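You operate a simulated robot arm through the tools that you are given. There is no shell and no other tool. Be economical: measure what you need, move in short steps, check, and stop when the job is done.

Carry out the task below with a simulated robot arm. There is one attempt and no reset: what you move stays moved.

## Task
Start the fume cupboard: fan and light on, sash at the green mark, air speed 0.7 m/s.
Fine: set the speed with the fan dial, on one of its marks; the taps end shut.

It is judged by the outcome, as a careful person would: the job done as asked, and still so three seconds after it is handed in. It fails if anything else is knocked over, pushed out of place, dropped, spilled or broken.

## Robot
A 7-joint arm with a two-finger parallel gripper, fixed in place. Base frame: the origin is at the foot of the arm, x ahead of it, y to its left, z up. Readings come in cm, rad, newtons and seconds.
With the tool pointing down near the work surface it reaches from about 44 to 92 cm from the base axis. Its first joint turns from -2.007 to 2.007 rad. Payload 3.91 kg.
Tool frame: the origin (TCP) lies between the finger pads and is the grasp point; the fingertips stand 3 cm ahead of it; z points along the fingers, y is the line along which they close. The gripper opens to 11 cm. The fingers are 2 cm wide and 1 cm thick; the gripper's body (4.8 by 11.2 cm) begins 5.5 cm behind the TCP.
Orientation is that of the tool frame in the base frame, as [roll, pitch, yaw] about the fixed x, y, z axes, in that order (R = Rz(yaw) Ry(pitch) Rx(roll)). With the fingers straight down and closing along the base's y, the tool's x points along the base's -x, its y along +y and its z along -z.

## Interface
- The arm moves only by the tool apply_moves. Its argument "rows" is a list of rows, each a list of 7 numbers: the turn, a rotation vector about the tool's x, y, z in rad, then the shift along the tool's x, y, z in cm, then the closure in counts, from 0 (fully open) to 255 (shut). In form: [[wx, wy, wz, x, y, z, gripper], ...]. A call has 1 to 20 rows; each row is the pose to reach, as a shift and turn from the pose commanded when the call began, along the tool's axes at that moment. Rows are played at 5 a second. More than 5 cm and 0.15 rad between two rows, or a gripper value outside its range, and nothing of the call is played. A pose out of reach is approached as far as the arm can. The call stops where the force on the tool passes 50 N (or 10 N more than at its start, if that is more) or the arm is blocked; 0.2 s more then pass. Each finger travels about 15.3 cm/s and halts on what it meets, pressing with about 30 N; the grip force reading is that of the motor and also rises with nothing between the fingers. The clock runs only during rows and for 0.2 s after the last one: add rows that repeat a pose to give the fingers time. It gives the time, the measured TCP pose, the force on the tool (base axes), the opening and the grip force at its end, in the units of the frame above (readings bear some noise), with the torque about the TCP (base axes, N m) and any sound that the robot's microphone picked up, and new pictures: "show" is both (left out), scene, wrist or none.
- Cameras (640 x 400 px; columns grow to the right, rows downward): "scene" is fixed at [40.47, 50.77, 182.16]; the picture's right is [-0.86, -0.51, 0.00], its down [-0.29, 0.48, -0.83] and it looks along [0.42, -0.71, -0.56] (base axes); focal length 319 px, centre (320, 200). "wrist" rides on the gripper at [7.2, 1.7, -10.3] in the tool frame; the picture's right is [-0.23, 0.97, 0.00], its down [-0.76, -0.18, -0.62] and it looks along [-0.61, -0.14, 0.78] (tool axes); focal length 222 px, centre (320, 200). There is no depth. A picture from a camera that has moved, and an enlarged one, comes with that camera's place and axes in the base frame and with its lens. The place of the scene camera against the robot may be out by one fixed shift of up to 1.2 cm in any direction.
- raise_lower(by): slides the trunk up (or, below 0, down) by that many cm; the arm rides with it, the base frame stays. It gives what a move gives, with no picture.
- zoom(camera, box): a new picture of the part [left, top, right, bottom] of that camera's present view, enlarged. It takes no simulated time.
- sign_off(): hands the job in; it is judged then, once.

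Work in short steps. Places have to be worked out from the pictures, the camera data and where the tool is seen: move nearer, look again, correct. Check each grasp and each placing, and mend what went wrong. You have 120 turns and 200 pictures in all, those below and enlarged ones among them. Open the gripper and draw the arm clear of the work before you hand the job in, unless the task says otherwise; then end with one line.

The tools are called after ">>>" as a command line: name --pt "numbers of a row" for each row, then --argument value for the rest, lists and objects as JSON in quotes. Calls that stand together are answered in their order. apply_moves: Moves the arm, as the interface text tells. Its arguments: {"type":"object","properties":{"rows":{"type":"array"},"show":{"type":"string","enum":["both","scene","wrist","none"]}},"required":["rows"]} The other tools are called the same way: raise_lower (by) slides the trunk up or down; zoom (camera, box) takes an enlarged picture of a part of a camera's view; sign_off () hands the job in.

At the start:

```text
time: 0.0
position: [63.77, -19.44, 159.4]
ee_rot: [3.141, 0.001, -3.141]
force: [-0.9, -0.1, -0.2]
ft_torque: [-0.02, 0.03, 0.01]
grip_width: 11.0
grip_force: 0.1
trunk travel left (down, up): [-92.5, 6.5]
```

scene: 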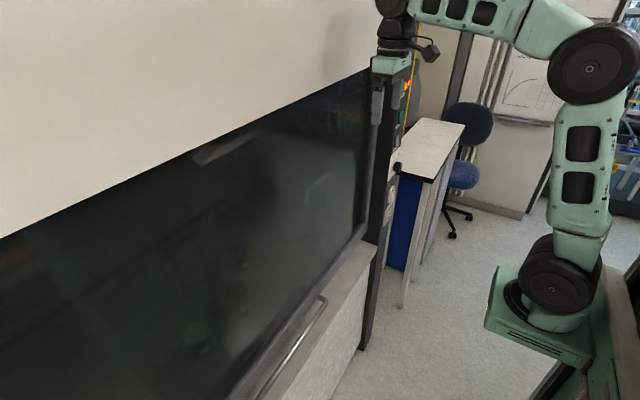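
wrist: 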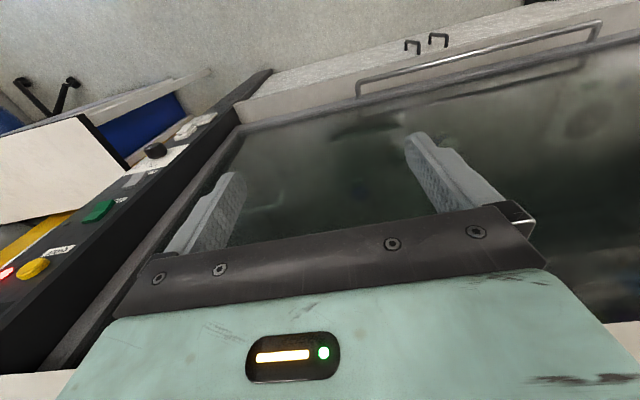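

The control post stands to the right of the sash. I zoom on it in both cameras to find the buttons, dial and green mark.

>>> zoom --camera "scene" --box '[340, 40, 440, 240]'

>>> zoom --camera "wrist" --box '[0, 80, 280, 300]'

```text
2.00 times, centred on (390, 140) of scene
camera zoom: at [40.47, 50.77, 182.16], right [-0.86, -0.51, 0.0], down [-0.29, 0.48, -0.83], along [0.42, -0.71, -0.56], focal length 638 px, centre (180, 320)
```

zoom: 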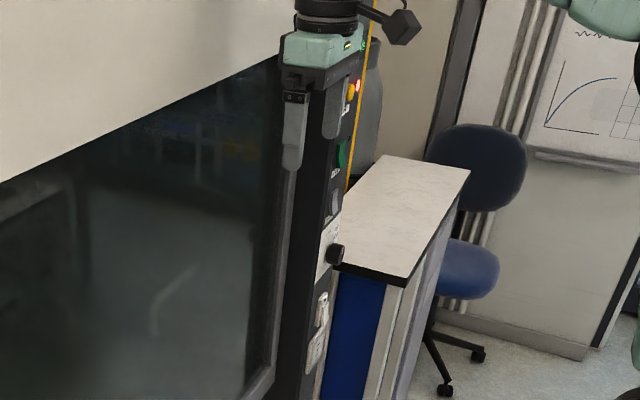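

```text
1.82 times, centred on (140, 190) of wrist
camera zoom: at [56.38, -17.82, 169.79], right [0.23, 0.97, 0.0], down [0.76, -0.18, 0.62], along [0.61, -0.14, -0.78], focal length 404 px, centre (647, 218)
```

zoom: 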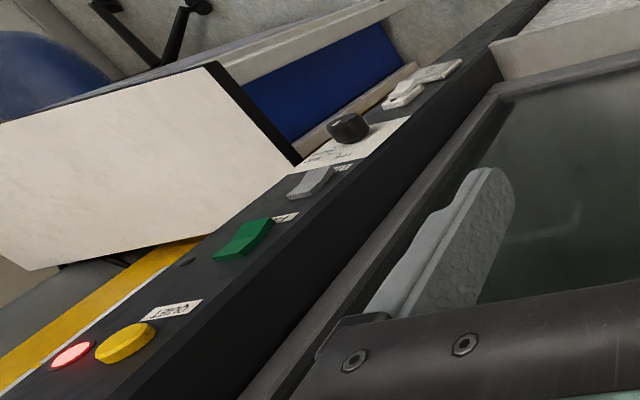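

Triangulating gives the panel column at about x 71, y −59: dial z≈124, light rocker z≈132, fan (green) z≈142, QUIET z≈153. I turn the tool to point forward while backing off a little, to look at the front.

>>> apply_moves --pt "0 -0.14 0 1 0 0 0" --pt "0 -0.28 0 2 0 0 0" --pt "0 -0.42 0 3 0 0 0" --pt "0 -0.56 0 4 0 0 0" --pt "0 -0.7 0 5 0 0 0" --pt "0 -0.84 0 6 0 0 0" --pt "0 -0.98 0 7 0 0 0" --pt "0 -1.12 0 8 0 0 0" --pt "0 -1.26 0 9 0 0 0" --pt "0 -1.4 0 9 0 0 0" --pt "0 -1.5 0 9 0 0 0" --pt "0 -1.5708 0 9 0 0 0"

```text
time: 2.6
position: [56.45, -27.48, 154.08]
ee_rot: [2.561, 1.568, 2.559]
force: [0.2, -0.3, -0.6]
ft_torque: [0.0, 0.0, 0.02]
grip_width: 10.99
grip_force: 0.0
out of reach, approached as far as the arm can: row 5, 6, 7, 8, 9, 10, 11, 12
trunk travel left (down, up): [-92.5, 6.5]
camera wrist: at [46.01, -25.84, 146.8], right [0.0, 0.97, 0.23], down [-0.62, -0.18, 0.76], along [0.78, -0.14, 0.61], focal length 222 px, centre (320, 200)
```

scene: 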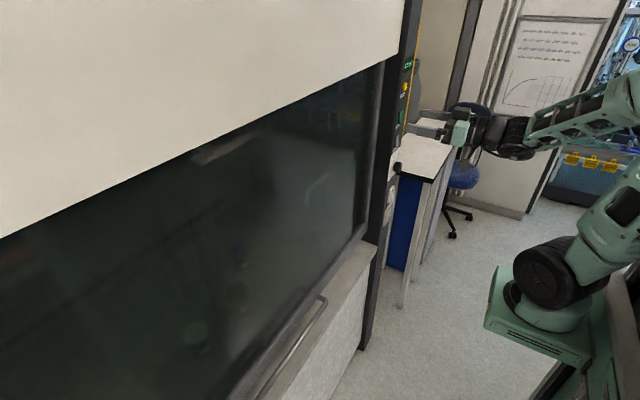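
wrist: 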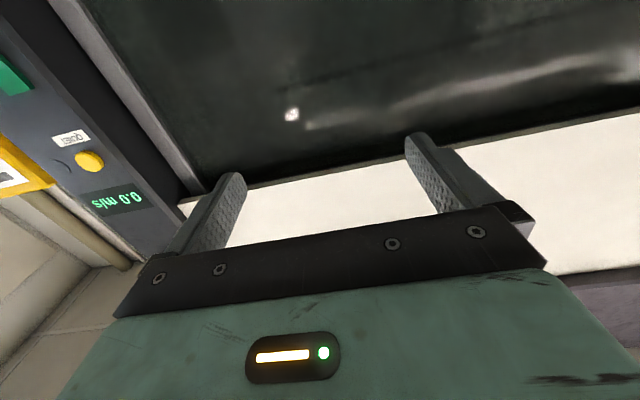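

The display on top of the post reads 0.0 m/s. I zoom the scene for the sash, its handle and any mark.

>>> zoom --camera "scene" --box '[340, 40, 440, 140]'

>>> zoom --camera "scene" --box '[200, 220, 400, 400]'

>>> zoom --camera "scene" --box '[330, 130, 430, 260]'

```text
4.00 times, centred on (390, 90) of scene
camera zoom: at [40.47, 50.77, 182.16], right [-0.86, -0.51, 0.0], down [-0.29, 0.48, -0.83], along [0.42, -0.71, -0.56], focal length 1276 px, centre (40, 640)
```

zoom: 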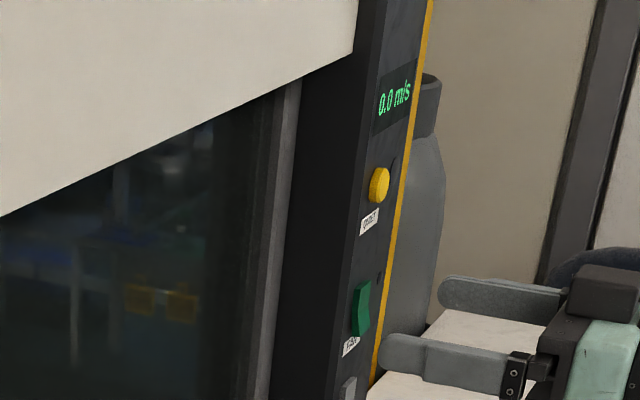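

```text
2.22 times, centred on (300, 310) of scene
camera zoom: at [40.47, 50.77, 182.16], right [-0.86, -0.51, 0.0], down [-0.29, 0.48, -0.83], along [0.42, -0.71, -0.56], focal length 709 px, centre (364, -44)
```

zoom: 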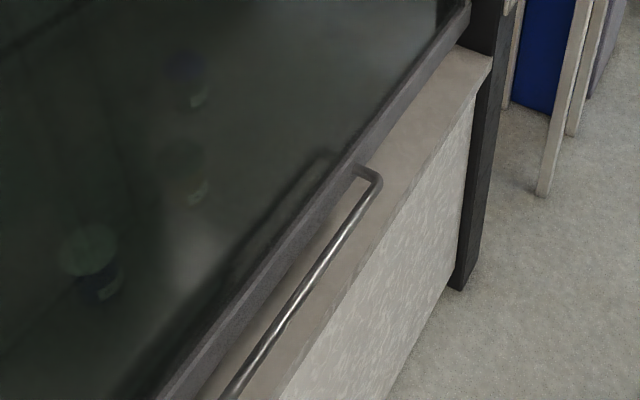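

```text
3.08 times, centred on (380, 195) of scene
camera zoom: at [40.47, 50.77, 182.16], right [-0.86, -0.51, 0.0], down [-0.29, 0.48, -0.83], along [0.42, -0.71, -0.56], focal length 981 px, centre (135, 215)
```

zoom: 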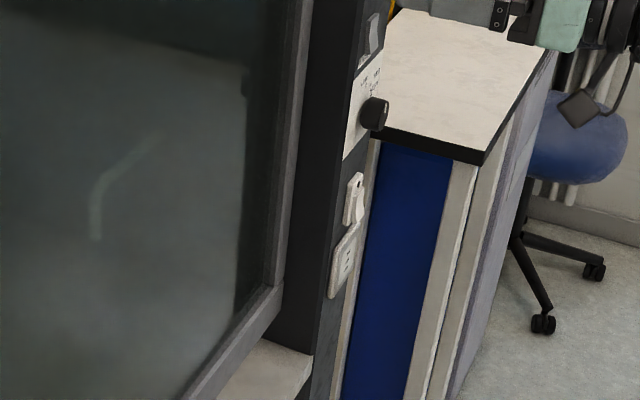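

The U-handle is fixed to the sash, which is fully down. I now move in front of the panel, lower, to read the switches and dial marks.

>>> apply_moves --pt "0 0 0 4 -2 0 0" --pt "0 0 0 8 -5 0 0" --pt "0 0 0 12 -8 0 0" --pt "0 0 0 16 -11 0 0" --pt "0 0 0 20 -14 0 0" --pt "0 0 0 24 -17 0 0" --pt "0 0 0 28 -20 0 0" --pt "0 0 0 32 -23 0 0" --pt "0 0 0 34 -25 0 0" --show "wrist"

```text
time: 4.6
position: [56.53, -52.43, 120.07]
ee_rot: [0.734, 1.57, 0.735]
force: [0.5, 0.6, 1.0]
ft_torque: [0.0, 0.02, -0.04]
grip_width: 11.0
grip_force: 0.1
out of reach, approached as far as the arm can: row 1, 2
trunk travel left (down, up): [-92.5, 6.5]
camera wrist: at [46.13, -50.82, 112.87], right [0.0, 0.97, 0.23], down [-0.62, -0.18, 0.76], along [0.78, -0.14, 0.61], focal length 222 px, centre (320, 200)
```

wrist: 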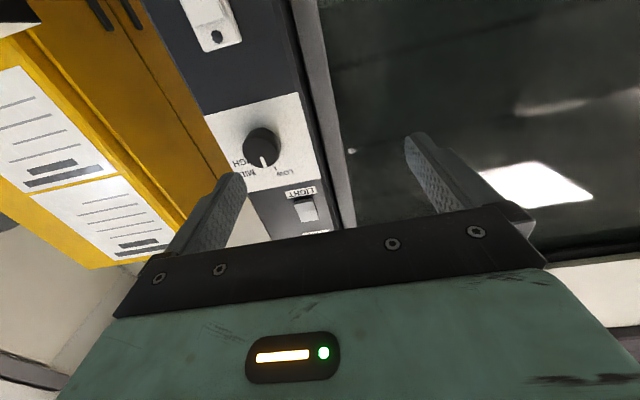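

>>> zoom --camera "wrist" --box '[190, 70, 350, 240]'

```text
2.35 times, centred on (270, 155) of wrist
camera zoom: at [46.13, -50.82, 112.87], right [0.0, 0.97, 0.23], down [-0.62, -0.18, 0.76], along [0.78, -0.14, 0.61], focal length 523 px, centre (438, 306)
```

zoom: 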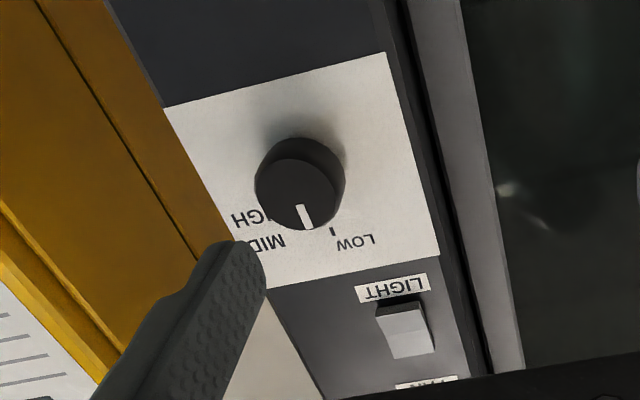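

Dial has LOW/MID/HIGH. For a squarer view I pitch the tool down and raise it, so the camera looks straight at the panel.

>>> apply_moves --pt "0 0.13 0 -4 1 0 0" --pt "0 0.26 0 -8 2 -1 0" --pt "0 0.39 0 -12 3 -2 0" --pt "0 0.52 0 -16 4 -3 0" --pt "0 0.65 0 -20 5 -3 0" --show "wrist"

```text
time: 5.8
position: [53.74, -47.55, 140.09]
ee_rot: [-3.14, 0.919, -3.141]
force: [0.2, -0.6, -0.6]
ft_torque: [0.02, 0.01, 0.01]
grip_width: 11.02
grip_force: 0.0
trunk travel left (down, up): [-92.5, 6.5]
camera wrist: at [40.99, -45.84, 140.68], right [0.14, 0.97, 0.18], down [-0.03, -0.18, 0.98], along [0.99, -0.14, 0.01], focal length 222 px, centre (320, 200)
```

wrist: 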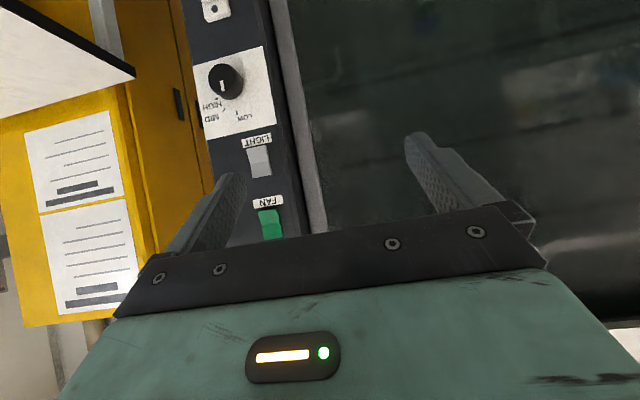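

>>> zoom --camera "wrist" --box '[190, 40, 290, 140]'

>>> zoom --camera "wrist" --box '[220, 125, 320, 245]'

```text
4.00 times, centred on (240, 90) of wrist
camera zoom: at [40.99, -45.84, 140.68], right [0.14, 0.97, 0.18], down [-0.03, -0.18, 0.98], along [0.99, -0.14, 0.01], focal length 888 px, centre (640, 640)
```

zoom: 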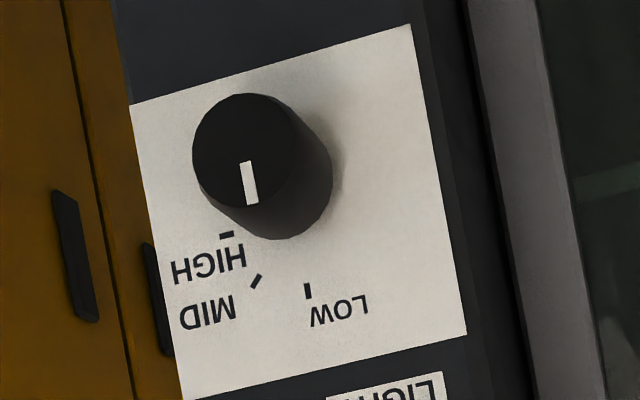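

```text
3.33 times, centred on (270, 185) of wrist
camera zoom: at [40.99, -45.84, 140.68], right [0.14, 0.97, 0.18], down [-0.03, -0.18, 0.98], along [0.99, -0.14, 0.01], focal length 740 px, centre (487, 250)
```

zoom: 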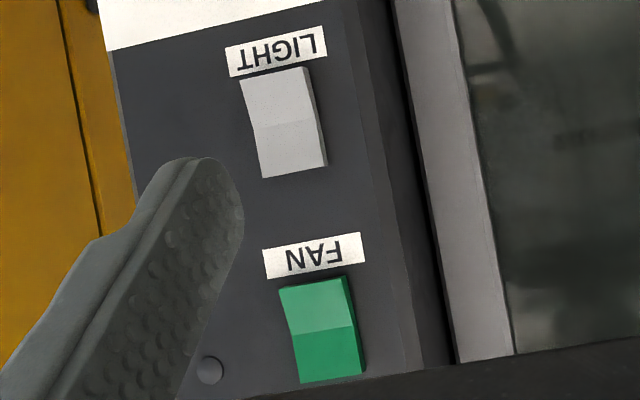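

The rockers sit at x≈71.6, y≈−57.9: fan centre z≈143.2, light centre z≈134.1, with their lower ends proud (off). I close the fingers, level the tool and stand off in front of the lower end of the fan rocker.

>>> apply_moves --pt "0 -0.13 0 -1 -2 0 255" --pt "0 -0.26 0 -1.5 -4 0.5 255" --pt "0 -0.39 0 -2 -6 1 255" --pt "0 -0.52 0 -2.5 -8 1 255" --pt "0 -0.65 0 -3 -10.3 1.5 255" --pt "0 -0.65 0 -3 -10.3 1.5 255"

```text
time: 7.2
position: [56.86, -57.91, 141.52]
ee_rot: [-0.307, 1.57, -0.305]
force: [-0.2, -0.2, -0.1]
ft_torque: [-0.03, 0.01, 0.03]
grip_width: 0.01
grip_force: 29.7
trunk travel left (down, up): [-92.5, 6.5]
camera wrist: at [46.33, -56.17, 134.32], right [0.0, 0.97, 0.23], down [-0.62, -0.18, 0.76], along [0.78, -0.14, 0.61], focal length 222 px, centre (320, 200)
```

scene: 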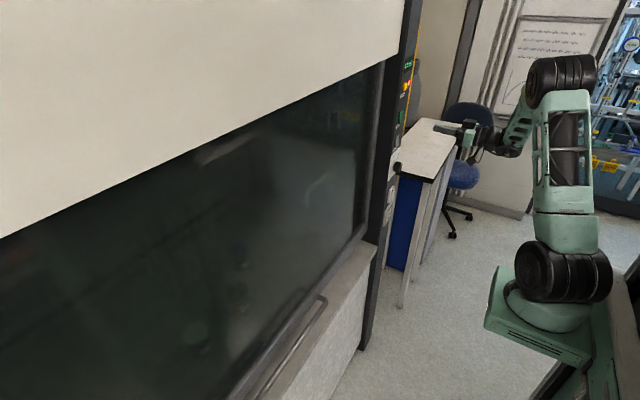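
wrist: 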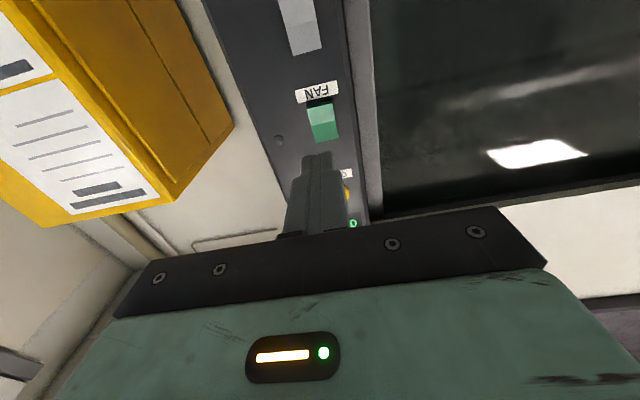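

The aim checks out (y −57.9, lower half z≈141.5). I push forward slowly until the rocker gives.

>>> apply_moves --pt "0 0 0 0.2 0 4 255" --pt "0 0 0 0.2 0 7 255" --pt "0 0 0 0.2 0 9 255" --pt "0 0 0 0.2 0 10 255" --pt "0 0 0 0.2 0 10.5 255" --pt "0 0 0 0.2 0 11 255" --pt "0 0 0 0.2 0 11.4 255"

```text
time: 8.8
position: [68.13, -57.81, 141.37]
ee_rot: [1.844, 1.571, 1.845]
force: [0.1, 0.5, 0.1]
ft_torque: [0.03, 0.0, -0.04]
grip_width: 0.0
grip_force: 29.8
trunk travel left (down, up): [-92.5, 6.5]
camera wrist: at [57.71, -56.14, 134.16], right [0.0, 0.97, 0.23], down [-0.62, -0.18, 0.76], along [0.78, -0.14, 0.61], focal length 222 px, centre (320, 200)
```

scene: 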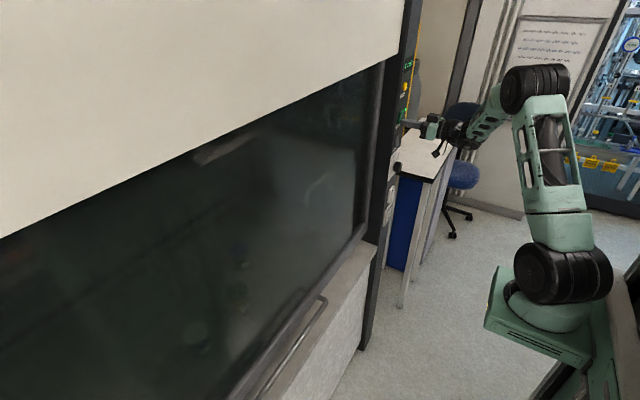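
wrist: 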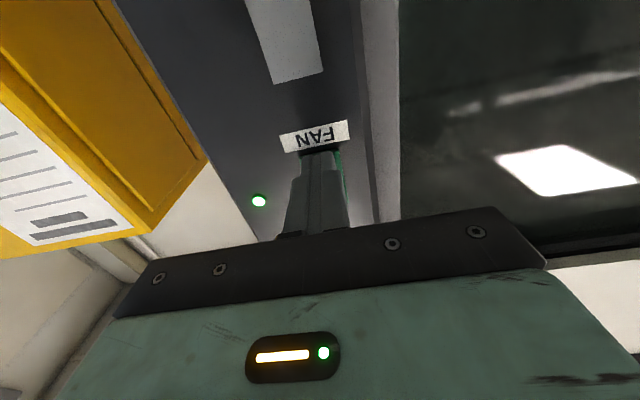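

The lamp beside FAN has turned green, so the fan is on. I back off and line up with the lower half of the light rocker.

>>> apply_moves --pt "0 0 0 0 0 -4 255" --pt "0 0 0 3 0 -6 255" --pt "0 0 0 6 0 -7 255" --pt "0 0 0 9.1 0 -7 255"

>>> zoom --camera "scene" --box '[380, 40, 440, 140]'

```text
time: 9.8
position: [60.94, -57.82, 132.3]
ee_rot: [-0.719, 1.568, -0.716]
force: [-0.8, 0.4, 0.9]
ft_torque: [0.0, 0.0, 0.01]
grip_width: 0.0
grip_force: 30.2
trunk travel left (down, up): [-92.5, 6.5]
camera wrist: at [50.52, -56.17, 125.14], right [0.0, 0.97, 0.23], down [-0.62, -0.18, 0.76], along [0.78, -0.14, 0.61], focal length 222 px, centre (320, 200)
```

scene: 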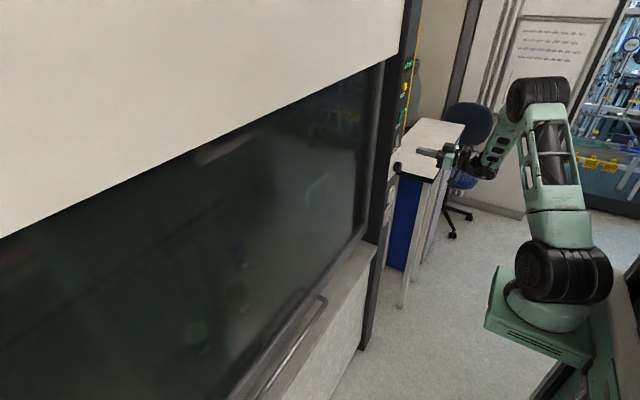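
wrist: 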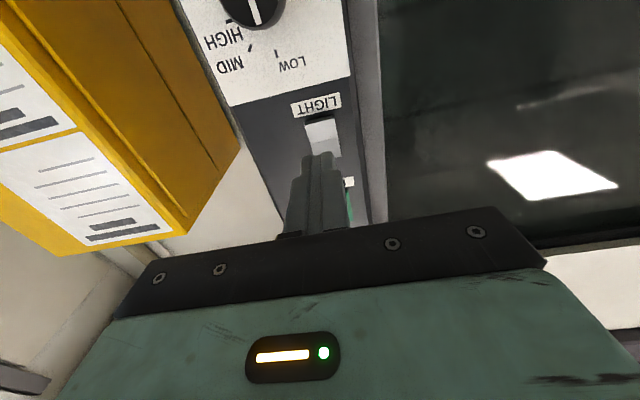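

```text
4.00 times, centred on (410, 90) of scene
camera zoom: at [40.47, 50.77, 182.16], right [-0.86, -0.51, 0.0], down [-0.29, 0.48, -0.83], along [0.42, -0.71, -0.56], focal length 1276 px, centre (-40, 640)
```

zoom: 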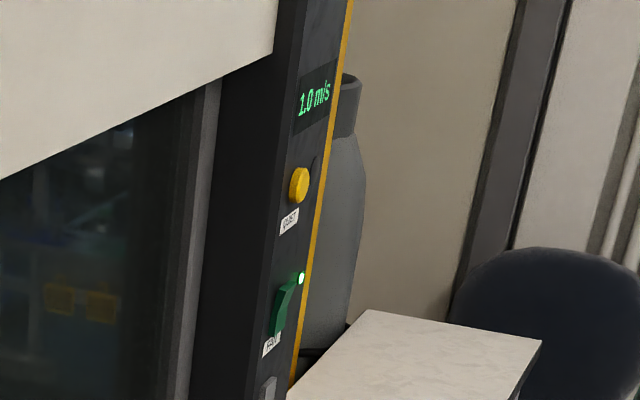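

Fan on, 1.0 m/s shown with sash shut. Now I press the light rocker (z≈132.6).

>>> apply_moves --pt "0 0 0 -0.4 0 3 255" --pt "0 0 0 -0.4 0 5 255" --pt "0 0 0 -0.4 0 6 255" --pt "0 0 0 -0.4 0 6.7 255" --pt "0 0 0 -0.4 0 7.3 255"

```text
time: 11.0
position: [68.09, -57.98, 132.66]
ee_rot: [2.969, 1.57, 2.967]
force: [-13.1, 2.8, -3.3]
ft_torque: [-0.18, -0.05, 0.07]
grip_width: 0.0
grip_force: 30.1
trunk travel left (down, up): [-92.5, 6.5]
camera wrist: at [57.71, -56.24, 125.44], right [0.0, 0.97, 0.23], down [-0.62, -0.18, 0.76], along [0.78, -0.14, 0.61], focal length 222 px, centre (320, 200)
```

scene: 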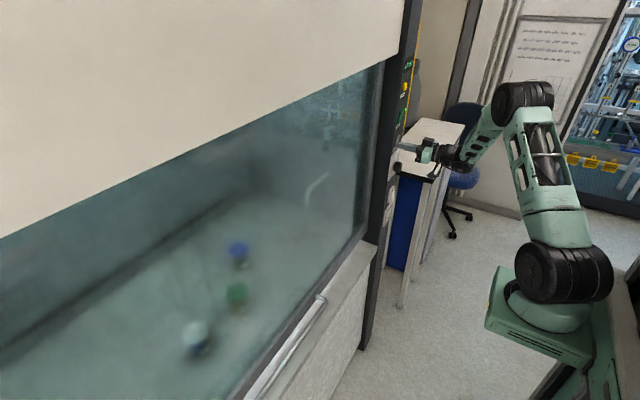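
wrist: 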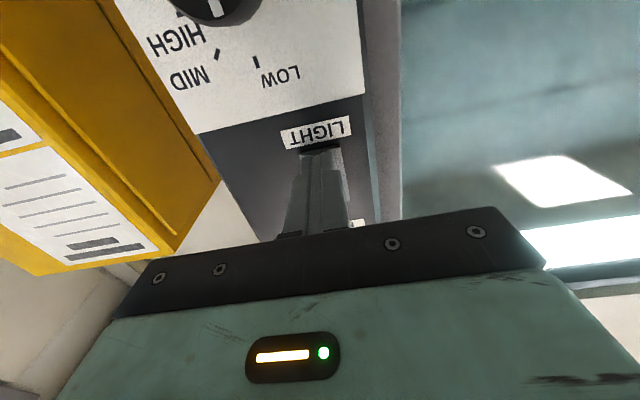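

Light is on and the inside is now visible. I back off and zoom on the inside and the sash edges for the mark and taps.

>>> apply_moves --pt "0 0 0 0 0 -4 255" --pt "0 0 0 0 2 -8 255" --pt "0 0 0 0 5 -11 255" --show "none"

>>> zoom --camera "scene" --box '[150, 200, 350, 400]'

>>> zoom --camera "scene" --box '[270, 120, 420, 270]'

>>> zoom --camera "scene" --box '[0, 200, 200, 400]'

```text
time: 11.8
position: [57.24, -52.81, 132.71]
ee_rot: [-1.407, 1.568, -1.408]
force: [-0.1, 0.2, 0.4]
ft_torque: [-0.02, 0.0, 0.01]
grip_width: 0.0
grip_force: 30.2
trunk travel left (down, up): [-92.5, 6.5]
```

```text
2.00 times, centred on (250, 300) of scene
camera zoom: at [40.47, 50.77, 182.16], right [-0.86, -0.51, 0.0], down [-0.29, 0.48, -0.83], along [0.42, -0.71, -0.56], focal length 638 px, centre (460, 0)
```

zoom: 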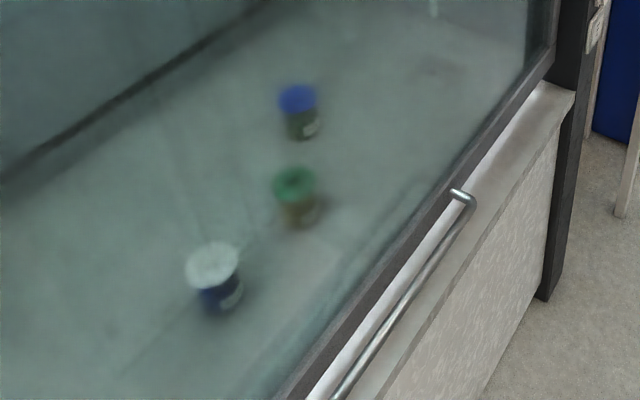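

```text
2.67 times, centred on (345, 195) of scene
camera zoom: at [40.47, 50.77, 182.16], right [-0.86, -0.51, 0.0], down [-0.29, 0.48, -0.83], along [0.42, -0.71, -0.56], focal length 851 px, centre (253, 213)
```

zoom: 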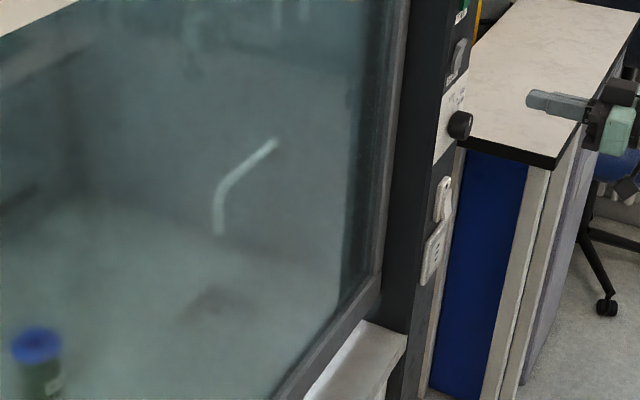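

```text
2.00 times, centred on (100, 300) of scene
camera zoom: at [40.47, 50.77, 182.16], right [-0.86, -0.51, 0.0], down [-0.29, 0.48, -0.83], along [0.42, -0.71, -0.56], focal length 638 px, centre (760, 0)
```

zoom: 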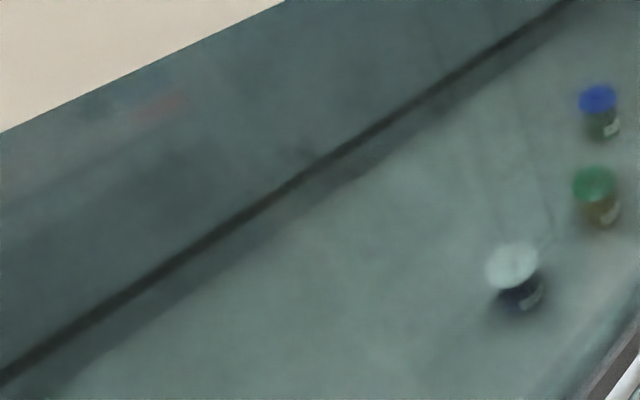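

Three bottles stand inside; no mark or taps on this side. I move the arm leftwards to look at the left post.

>>> apply_moves --pt "0 0 0 0 5 1 255" --pt "0 0 0 0 10 2 255" --pt "0 0 0 0 15 3 255" --pt "0 0 0 0 20 4 255" --pt "0 0 0 0 25 5 255" --pt "0 0 0 0 30 5 255" --pt "0 0 0 0 35 5 255" --pt "0 0 0 0 40 5 255" --pt "0 0 0 0 45 5 255" --pt "0 0 0 0 50 5 255" --pt "0 0 0 0 55 5 255" --pt "0 0 0 0 60 5 255" --pt "0 0 0 0 65 5 255" --pt "0 0 0 0 70 4 255" --pt "0 0 0 0 75 3 255"

```text
refused: row 1 steps farther than a row can; nothing moved
```

>>> apply_moves --pt "0 0 0 0 4 1 255" --pt "0 0 0 0 8 2 255" --pt "0 0 0 0 12 3 255" --pt "0 0 0 0 16 4 255" --pt "0 0 0 0 20 5 255" --pt "0 0 0 0 25 5 255" --pt "0 0 0 0 30 5 255" --pt "0 0 0 0 35 5 255" --pt "0 0 0 0 40 5 255" --pt "0 0 0 0 45 5 255" --pt "0 0 0 0 50 5 255" --pt "0 0 0 0 55 5 255" --pt "0 0 0 0 60 5 255" --pt "0 0 0 0 65 5 255" --pt "0 0 0 0 70 5 255" --pt "0 0 0 0 75 5 255"

```text
time: 15.2
position: [69.46, -19.89, 132.56]
ee_rot: [2.808, 1.569, 2.813]
force: [-0.2, -0.1, 0.1]
ft_torque: [-0.04, 0.03, 0.02]
grip_width: 0.01
grip_force: 29.8
out of reach, approached as far as the arm can: row 6, 7, 8, 9, 10, 11, 12, 13, 14, 15, 16
trunk travel left (down, up): [-92.5, 6.5]
camera wrist: at [59.01, -18.24, 125.34], right [-0.01, 0.97, 0.23], down [-0.62, -0.18, 0.76], along [0.78, -0.14, 0.61], focal length 222 px, centre (320, 200)
```

scene: 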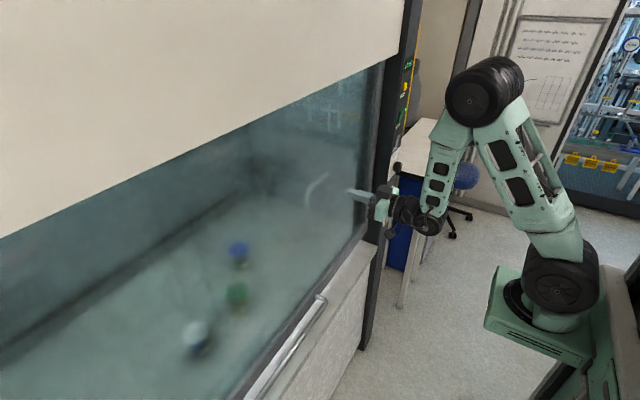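
wrist: 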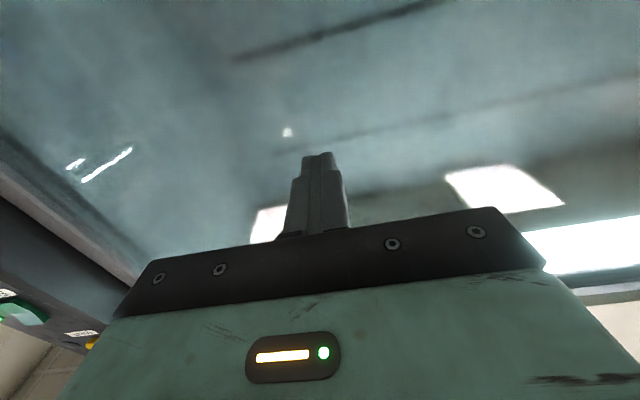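

The arm cannot pass in front of itself with the tool level. I swing the tool back to pointing down while backing away from the glass, then travel left.

>>> apply_moves --pt "0 0.14 0 0 0 -1 255" --pt "0 0.28 0 0 0 -2 255" --pt "0 0.42 0 0 0 -3 255" --pt "0 0.56 0 0 0 -4 255" --pt "0 0.7 0 0 0 -5 255" --pt "0 0.84 0 0 0 -6 255" --pt "0 0.98 0 0 0 -7 255" --pt "0 1.12 0 0 0 -8 255" --pt "0 1.26 0 0 0 -9 255" --pt "0 1.4 0 0 0 -9 255" --pt "0 1.5 0 0 0 -9 255" --pt "0 1.57 0 0 0 -9 255" --show "none"

```text
time: 17.8
position: [60.84, -19.99, 131.21]
ee_rot: [-3.139, 0.0, 3.14]
force: [0.0, -0.2, 0.1]
ft_torque: [0.0, -0.01, -0.04]
grip_width: 0.0
grip_force: 29.6
out of reach, approached as far as the arm can: row 1, 2, 3, 7, 8
trunk travel left (down, up): [-92.5, 6.5]
```

>>> apply_moves --pt "0 0 -0.1 0 5 0 255" --pt "0 0 -0.2 0 10 0 255" --pt "0 0 -0.3 0 15 0 255" --pt "0 0 -0.4 0 20 0 255" --pt "0 0 -0.5 0 25 0 255" --pt "0 0 -0.6 0 30 0 255" --pt "0 0 -0.7 0 35 0 255" --pt "0 0 -0.8 0 40 0 255" --pt "0 0 -0.8 0 45 0 255" --pt "0 0 -0.8 0 50 0 255"

```text
time: 20.0
position: [60.68, 30.04, 131.31]
ee_rot: [-3.14, 0.002, -2.343]
force: [-0.2, 0.5, 0.0]
ft_torque: [0.05, -0.06, -0.03]
grip_width: 0.03
grip_force: 29.4
trunk travel left (down, up): [-92.5, 6.5]
camera wrist: at [54.33, 25.99, 141.66], right [-0.54, 0.84, 0.0], down [0.66, 0.42, 0.62], along [0.53, 0.34, -0.78], focal length 222 px, centre (320, 200)
```

scene: 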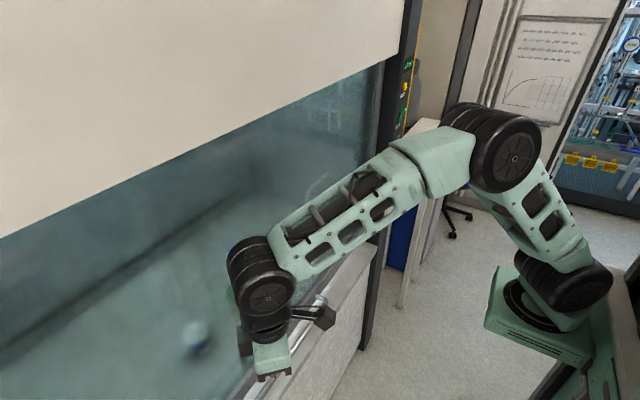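
wrist: 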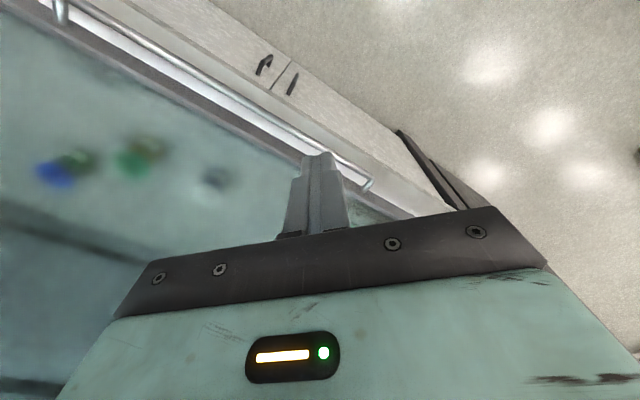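

Handle spans y −10…55 at x≈76, z≈93. The left post is just in view, so I tilt the camera up and toward it.

>>> apply_moves --pt "0 -0.14 0 0 0 0 255" --pt "0 -0.28 0 0 0 0 255" --pt "0 -0.42 0 0 0 0 255" --pt "0 -0.56 0 0 0 0 255" --pt "0 -0.7 0 0 0 0 255" --pt "0 -0.84 0 0 0 0 255" --pt "0 -0.98 0 0 0 0 255"

```text
time: 21.6
position: [60.97, 29.92, 131.13]
ee_rot: [3.141, 0.981, -2.34]
force: [0.8, 0.0, -0.3]
ft_torque: [-0.03, -0.01, 0.01]
grip_width: 0.02
grip_force: 29.8
trunk travel left (down, up): [-92.5, 6.5]
camera wrist: at [50.82, 22.07, 130.98], right [-0.61, 0.77, 0.19], down [0.06, -0.19, 0.98], along [0.79, 0.61, 0.07], focal length 222 px, centre (320, 200)
```

scene: 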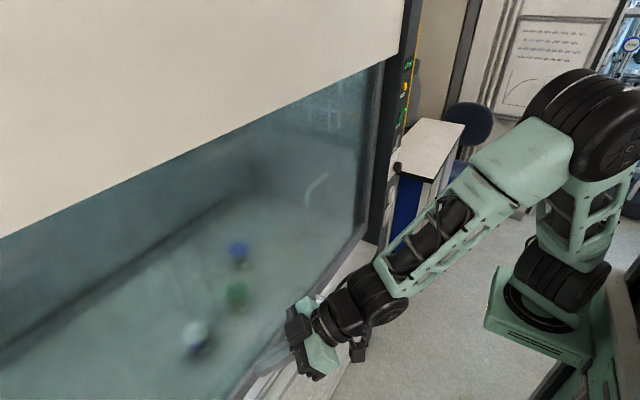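
wrist: 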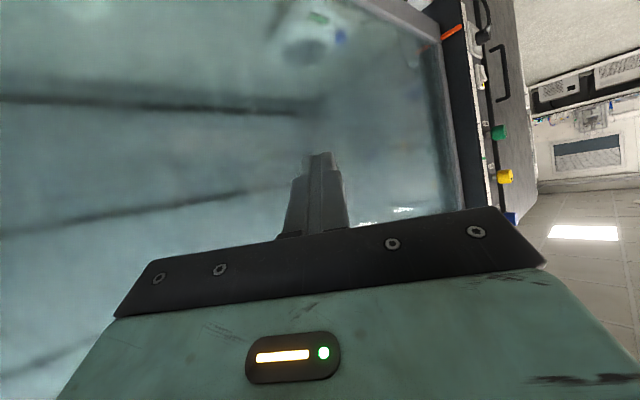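

The left post has coloured taps and an orange/red mark. I zoom in there.

>>> zoom --camera "wrist" --box '[400, 0, 540, 110]'

>>> zoom --camera "wrist" --box '[400, 110, 540, 230]'

```text
3.64 times, centred on (470, 55) of wrist
camera zoom: at [50.82, 22.07, 130.98], right [-0.61, 0.77, 0.19], down [0.06, -0.19, 0.98], along [0.79, 0.61, 0.07], focal length 808 px, centre (-226, 727)
```

zoom: 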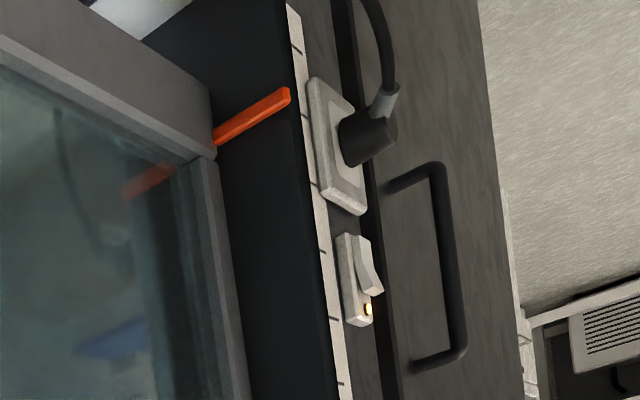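

```text
3.33 times, centred on (470, 170) of wrist
camera zoom: at [50.82, 22.07, 130.98], right [-0.61, 0.77, 0.19], down [0.06, -0.19, 0.98], along [0.79, 0.61, 0.07], focal length 740 px, centre (-180, 300)
```

zoom: 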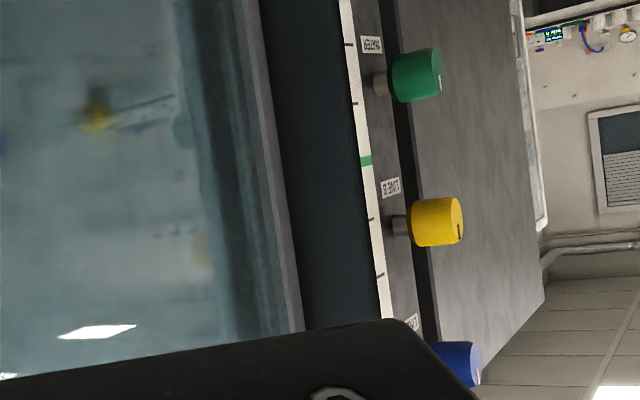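

The orange pointer rides with the sash (z≈95) and the green mark on the scale is at z≈133: a lift of about 37.5 cm. Next I move closer to the left post to judge the taps.

>>> apply_moves --pt "0.07 0 0.046 -2.4 2.9 2 255" --pt "0.14 0 0.093 -4.8 5.8 4 255" --pt "0.21 0 0.14 -7.2 8.7 6 255" --pt "0.28 0 0.186 -9.6 11.6 8 255" --pt "0.35 0 0.23 -12 14.5 10 255" --pt "0.415 0 0.279 -14.2 17.4 12.1 255" --show "wrist"

```text
time: 22.5
position: [63.25, 40.22, 148.17]
ee_rot: [2.615, 1.028, -3.106]
force: [0.6, -0.4, 0.1]
ft_torque: [0.04, 0.01, 0.04]
grip_width: 0.0
grip_force: 30.1
trunk travel left (down, up): [-92.5, 6.5]
stopped in row 4: the arm was blocked; the commanded pose is now the measured one
camera wrist: at [51.16, 36.09, 147.08], right [-0.33, 0.83, 0.45], down [0.02, -0.47, 0.88], along [0.94, 0.3, 0.13], focal length 222 px, centre (320, 200)
```

wrist: 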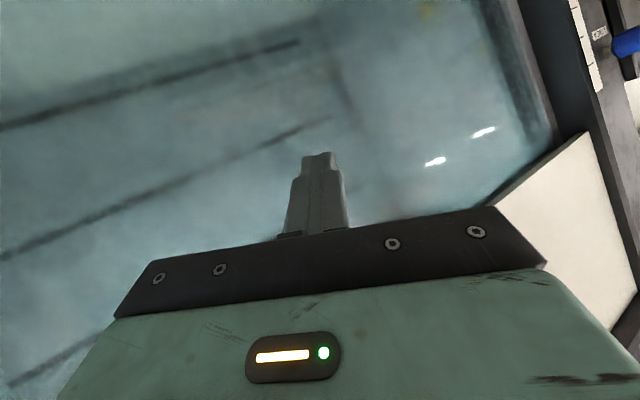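

The arm was blocked with no tool force; I look at the scene to see its configuration.

>>> apply_moves --pt "0 0 0 0 0 -2 255" --show "scene"

```text
time: 22.9
position: [61.35, 39.45, 148.86]
ee_rot: [2.624, 1.029, -3.095]
force: [0.9, -0.6, 0.1]
ft_torque: [-0.01, -0.06, -0.05]
grip_width: 0.0
grip_force: 29.8
trunk travel left (down, up): [-92.5, 6.5]
```

scene: 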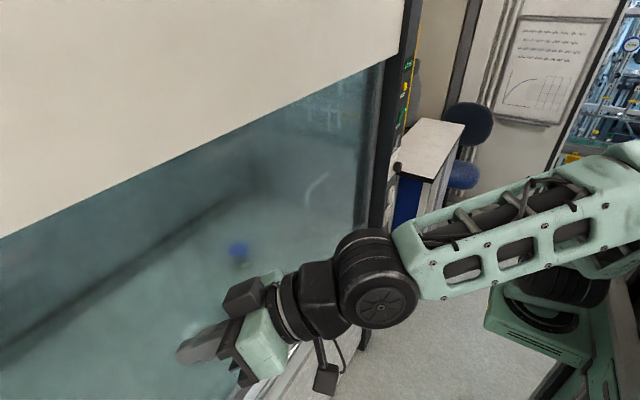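

I bring the tool back to pointing down in place, a configuration that moved freely before.

>>> apply_moves --pt "0.04 0.133 0 0 0 0 255" --pt "0.08 0.266 0 0 0 0 255" --pt "0.12 0.399 0 0 0 0 255" --pt "0.159 0.531 0 0 0 0 255" --pt "0.198 0.664 0 0 0 0 255" --pt "0.238 0.797 0 0 0 0 255" --pt "0.278 0.93 0 0 0 0 255" --pt "0.317 1.062 0 0 0 0 255"

```text
time: 24.7
position: [60.81, 37.92, 148.18]
ee_rot: [-3.141, -0.004, -2.795]
force: [0.3, 0.5, 0.4]
ft_torque: [-0.07, 0.03, 0.0]
grip_width: 0.0
grip_force: 29.9
out of reach, approached as far as the arm can: row 8
trunk travel left (down, up): [-92.5, 6.5]
camera wrist: at [53.34, 37.01, 158.67], right [-0.12, 0.99, 0.0], down [0.78, 0.09, 0.62], along [0.62, 0.07, -0.78], focal length 222 px, centre (320, 200)
```

scene: 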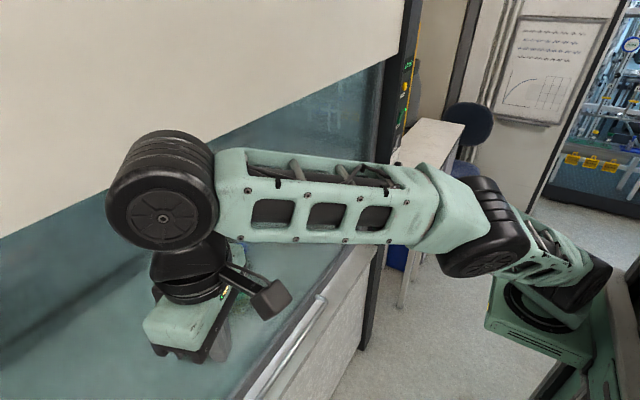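
wrist: 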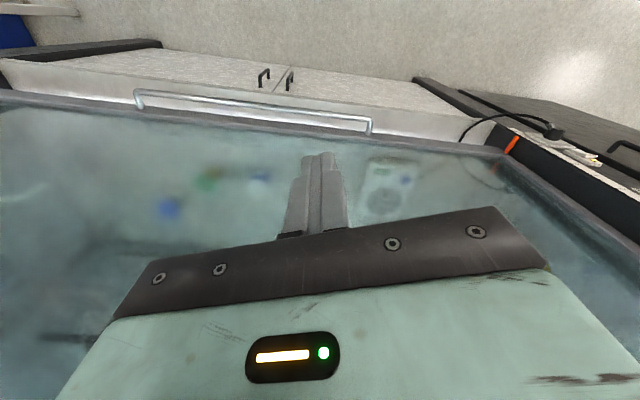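

Clean configuration. I yaw the camera left toward the post, staying pointed down, to look at the taps.

>>> apply_moves --pt "0 0 -0.14 0 1 -1 255" --pt "0 0 -0.28 0 2 -2 255" --pt "0 0 -0.42 0 3 -3 255" --pt "0 0 -0.56 0 4 -4 255" --pt "0 0 -0.7 0 5 -5 255" --pt "0 0 -0.84 0 6 -6 255" --pt "0 0 -0.98 0 7 -7 255" --pt "0 0 -1.1 0 8 -7 255" --show "wrist"

```text
time: 26.5
position: [53.2, 41.14, 151.43]
ee_rot: [3.139, -0.001, -1.714]
force: [1.1, 0.2, 0.5]
ft_torque: [0.03, 0.02, 0.0]
grip_width: 0.0
grip_force: 30.0
out of reach, approached as far as the arm can: row 1, 2, 3, 4, 5, 6, 7, 8
trunk travel left (down, up): [-92.5, 6.5]
camera wrist: at [50.41, 34.32, 161.85], right [-0.93, 0.36, 0.0], down [0.29, 0.73, 0.62], along [0.23, 0.58, -0.78], focal length 222 px, centre (320, 200)
```

wrist: 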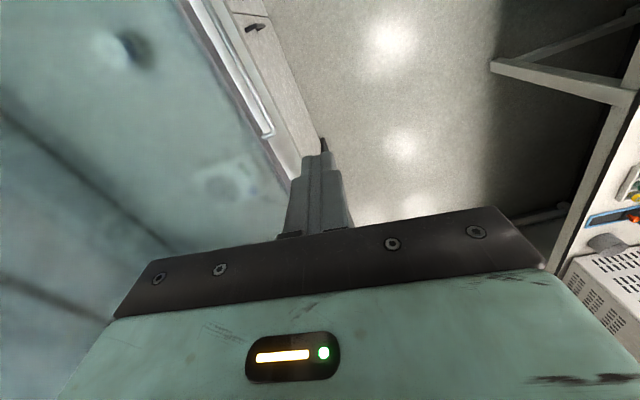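

The hand hides the post; I tilt up while lowering a bit.

>>> apply_moves --pt "0 -0.14 0 0 0 2 255" --pt "0 -0.28 0 0 0 4 255" --pt "0 -0.42 0 0 0 6 255" --pt "0 -0.56 0 0 0 8 255" --pt "0 -0.7 0 0 0 9 255" --pt "0 -0.84 0 0 0 10 255" --show "wrist"

```text
time: 27.9
position: [53.3, 41.27, 141.74]
ee_rot: [3.14, 0.839, -1.7]
force: [0.0, 1.1, 0.5]
ft_torque: [-0.02, 0.0, -0.03]
grip_width: 0.02
grip_force: 29.7
trunk travel left (down, up): [-92.5, 6.5]
camera wrist: at [50.03, 28.99, 143.18], right [-0.95, 0.27, 0.17], down [0.18, 0.02, 0.98], along [0.26, 0.96, -0.07], focal length 222 px, centre (320, 200)
```

wrist: 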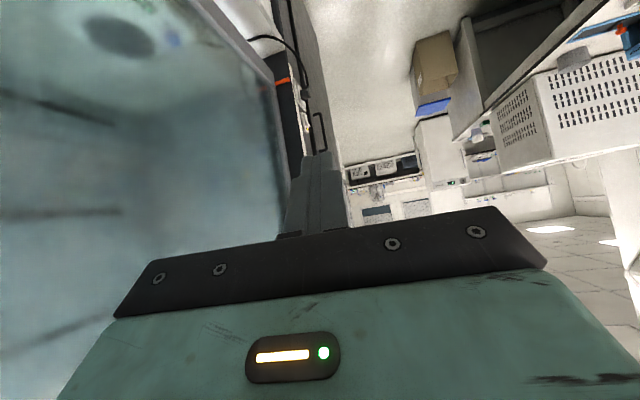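

>>> apply_moves --pt "0.055 -0.033 0.049 -2.7 1.3 2.3 255" --pt "0.11 -0.067 0.098 -5.5 2.6 4.6 255" --pt "0.164 -0.1 0.147 -8.2 3.9 6.9 255" --pt "0.219 -0.133 0.195 -10.9 5.2 9.2 255" --pt "0.273 -0.167 0.244 -13.7 6.5 11.5 255" --pt "0.328 -0.2 0.293 -16.4 7.8 13.8 255" --show "wrist"

```text
time: 29.5
position: [54.36, 58.46, 155.65]
ee_rot: [2.86, 1.145, -2.469]
force: [-0.7, 1.0, 0.5]
ft_torque: [-0.01, -0.02, 0.04]
grip_width: 0.01
grip_force: 29.6
trunk travel left (down, up): [-92.5, 6.5]
stopped in row 6: the arm was blocked; the commanded pose is now the measured one
camera wrist: at [45.34, 49.63, 153.47], right [-0.7, 0.64, 0.32], down [0.07, -0.39, 0.92], along [0.71, 0.67, 0.23], focal length 222 px, centre (320, 200)
```

wrist: 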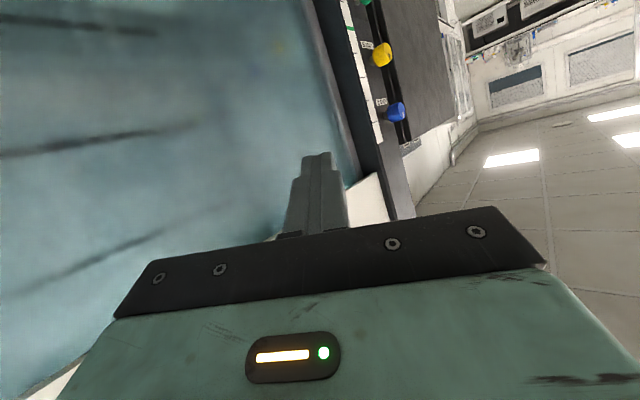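

>>> zoom --camera "wrist" --box '[320, 0, 440, 70]'

>>> zoom --camera "wrist" --box '[340, 60, 440, 150]'

```text
5.33 times, centred on (380, 35) of wrist
camera zoom: at [45.34, 49.63, 153.47], right [-0.7, 0.64, 0.32], down [0.07, -0.39, 0.92], along [0.71, 0.67, 0.23], focal length 1185 px, centre (0, 1080)
```

zoom: 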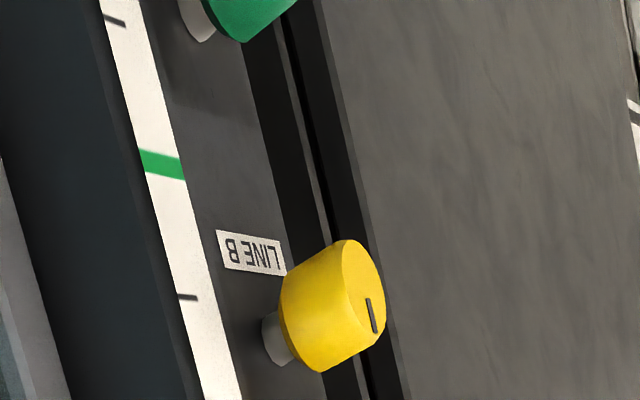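

```text
4.44 times, centred on (390, 105) of wrist
camera zoom: at [45.34, 49.63, 153.47], right [-0.7, 0.64, 0.32], down [0.07, -0.39, 0.92], along [0.71, 0.67, 0.23], focal length 987 px, centre (9, 622)
```

zoom: 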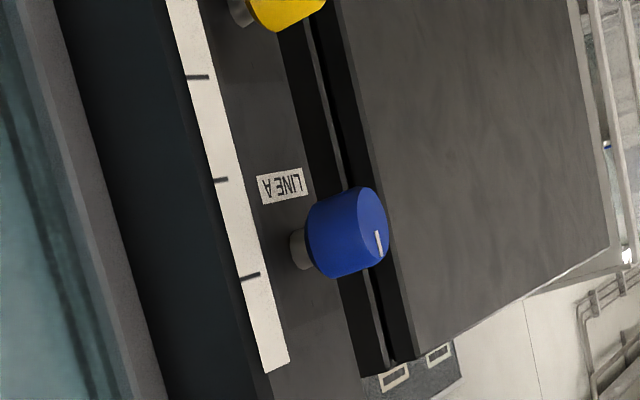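

LINE A (blue) and LINE B (yellow) both point straight up. I tilt down slightly to see the green one.

>>> apply_moves --pt "0 0.12 0 0 0 0 255" --pt "0 0.24 0 0 0 0 255" --show "wrist"

>>> zoom --camera "wrist" --box '[310, 0, 410, 80]'

```text
time: 30.1
position: [54.14, 58.52, 155.27]
ee_rot: [2.96, 0.906, -2.352]
force: [-0.4, 0.2, -0.7]
ft_torque: [0.02, 0.01, -0.01]
grip_width: 0.01
grip_force: 29.9
trunk travel left (down, up): [-92.5, 6.5]
camera wrist: at [45.28, 49.45, 156.09], right [-0.68, 0.68, 0.29], down [0.21, -0.19, 0.96], along [0.7, 0.71, -0.01], focal length 222 px, centre (320, 200)
```

wrist: 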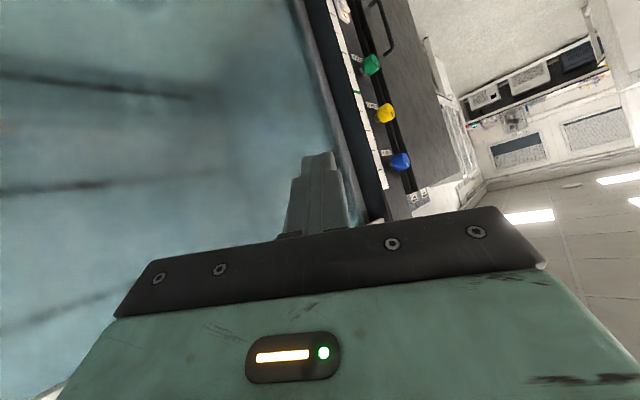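

```text
5.00 times, centred on (360, 40) of wrist
camera zoom: at [45.28, 49.45, 156.09], right [-0.68, 0.68, 0.29], down [0.21, -0.19, 0.96], along [0.7, 0.71, -0.01], focal length 1111 px, centre (120, 1000)
```

zoom: 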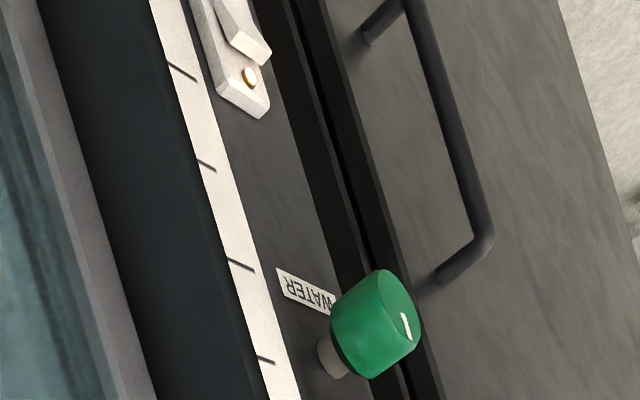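

All three taps point the same way (up) at rest with nothing flowing, so they are shut and I leave them alone. Green mark is consistently at z≈132.7. Now back to tool-down in front of the handle, then lower the trunk.

>>> apply_moves --pt "0.018 0.13 0 2.1 -2.3 -0.8 255" --pt "0.037 0.26 0 4.2 -4.6 -1.6 255" --pt "0.055 0.39 0 6.3 -6.9 -2.4 255" --pt "0.074 0.52 0 8.4 -9.2 -3.2 255" --pt "0.092 0.65 0 10.5 -11.5 -4 255" --pt "0.11 0.78 0 12.7 -13.8 -4.9 255" --pt "0.129 0.909 0 14.9 -16.1 -5.8 255" --show "none"

>>> raise_lower --by -25

>>> apply_moves --pt "0 0 0 0 0 0 0" --pt "0 0 0 0 0 0 0" --pt "0 0 0 0 0 0 0"

```text
time: 31.7
position: [58.1, 38.63, 145.33]
ee_rot: [3.141, 0.001, -2.264]
force: [-0.4, 0.1, -0.4]
ft_torque: [-0.01, -0.04, -0.01]
grip_width: 0.0
grip_force: 29.9
trunk travel left (down, up): [-92.5, 6.5]
```

```text
time: 34.3
position: [58.22, 38.63, 120.26]
ee_rot: [-3.14, 0.0, -2.263]
force: [0.6, 0.4, -0.2]
ft_torque: [0.0, 0.0, 0.0]
grip_width: 0.0
grip_force: 30.0
trunk travel left (down, up): [-67.5, 31.5]
```

```text
time: 35.1
position: [58.17, 38.73, 120.32]
ee_rot: [-3.141, 0.002, -2.265]
force: [0.5, -1.0, -1.2]
ft_torque: [-0.01, 0.03, 0.02]
grip_width: 10.98
grip_force: 0.0
trunk travel left (down, up): [-67.5, 31.5]
camera wrist: at [52.09, 34.17, 130.61], right [-0.6, 0.8, 0.0], down [0.62, 0.47, 0.62], along [0.5, 0.38, -0.78], focal length 222 px, centre (320, 200)
```

scene: 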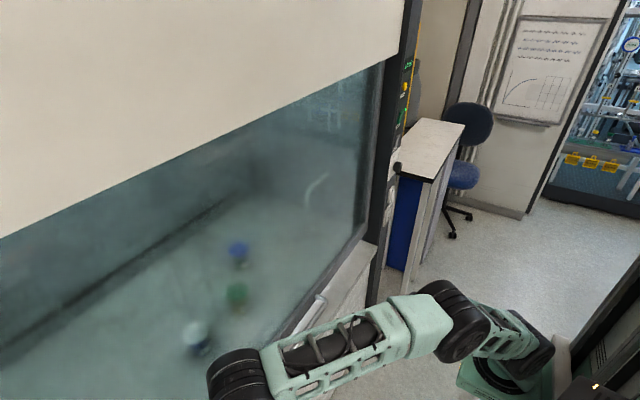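
wrist: 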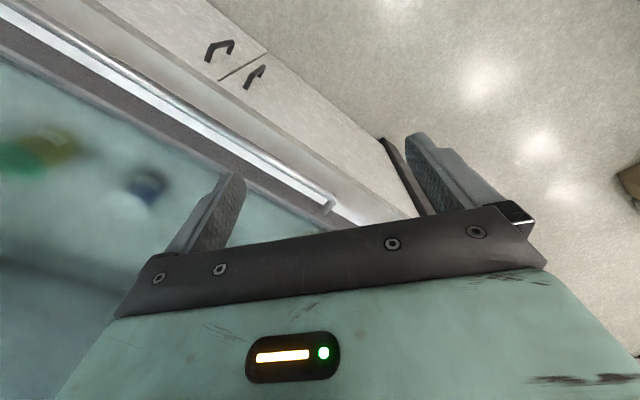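

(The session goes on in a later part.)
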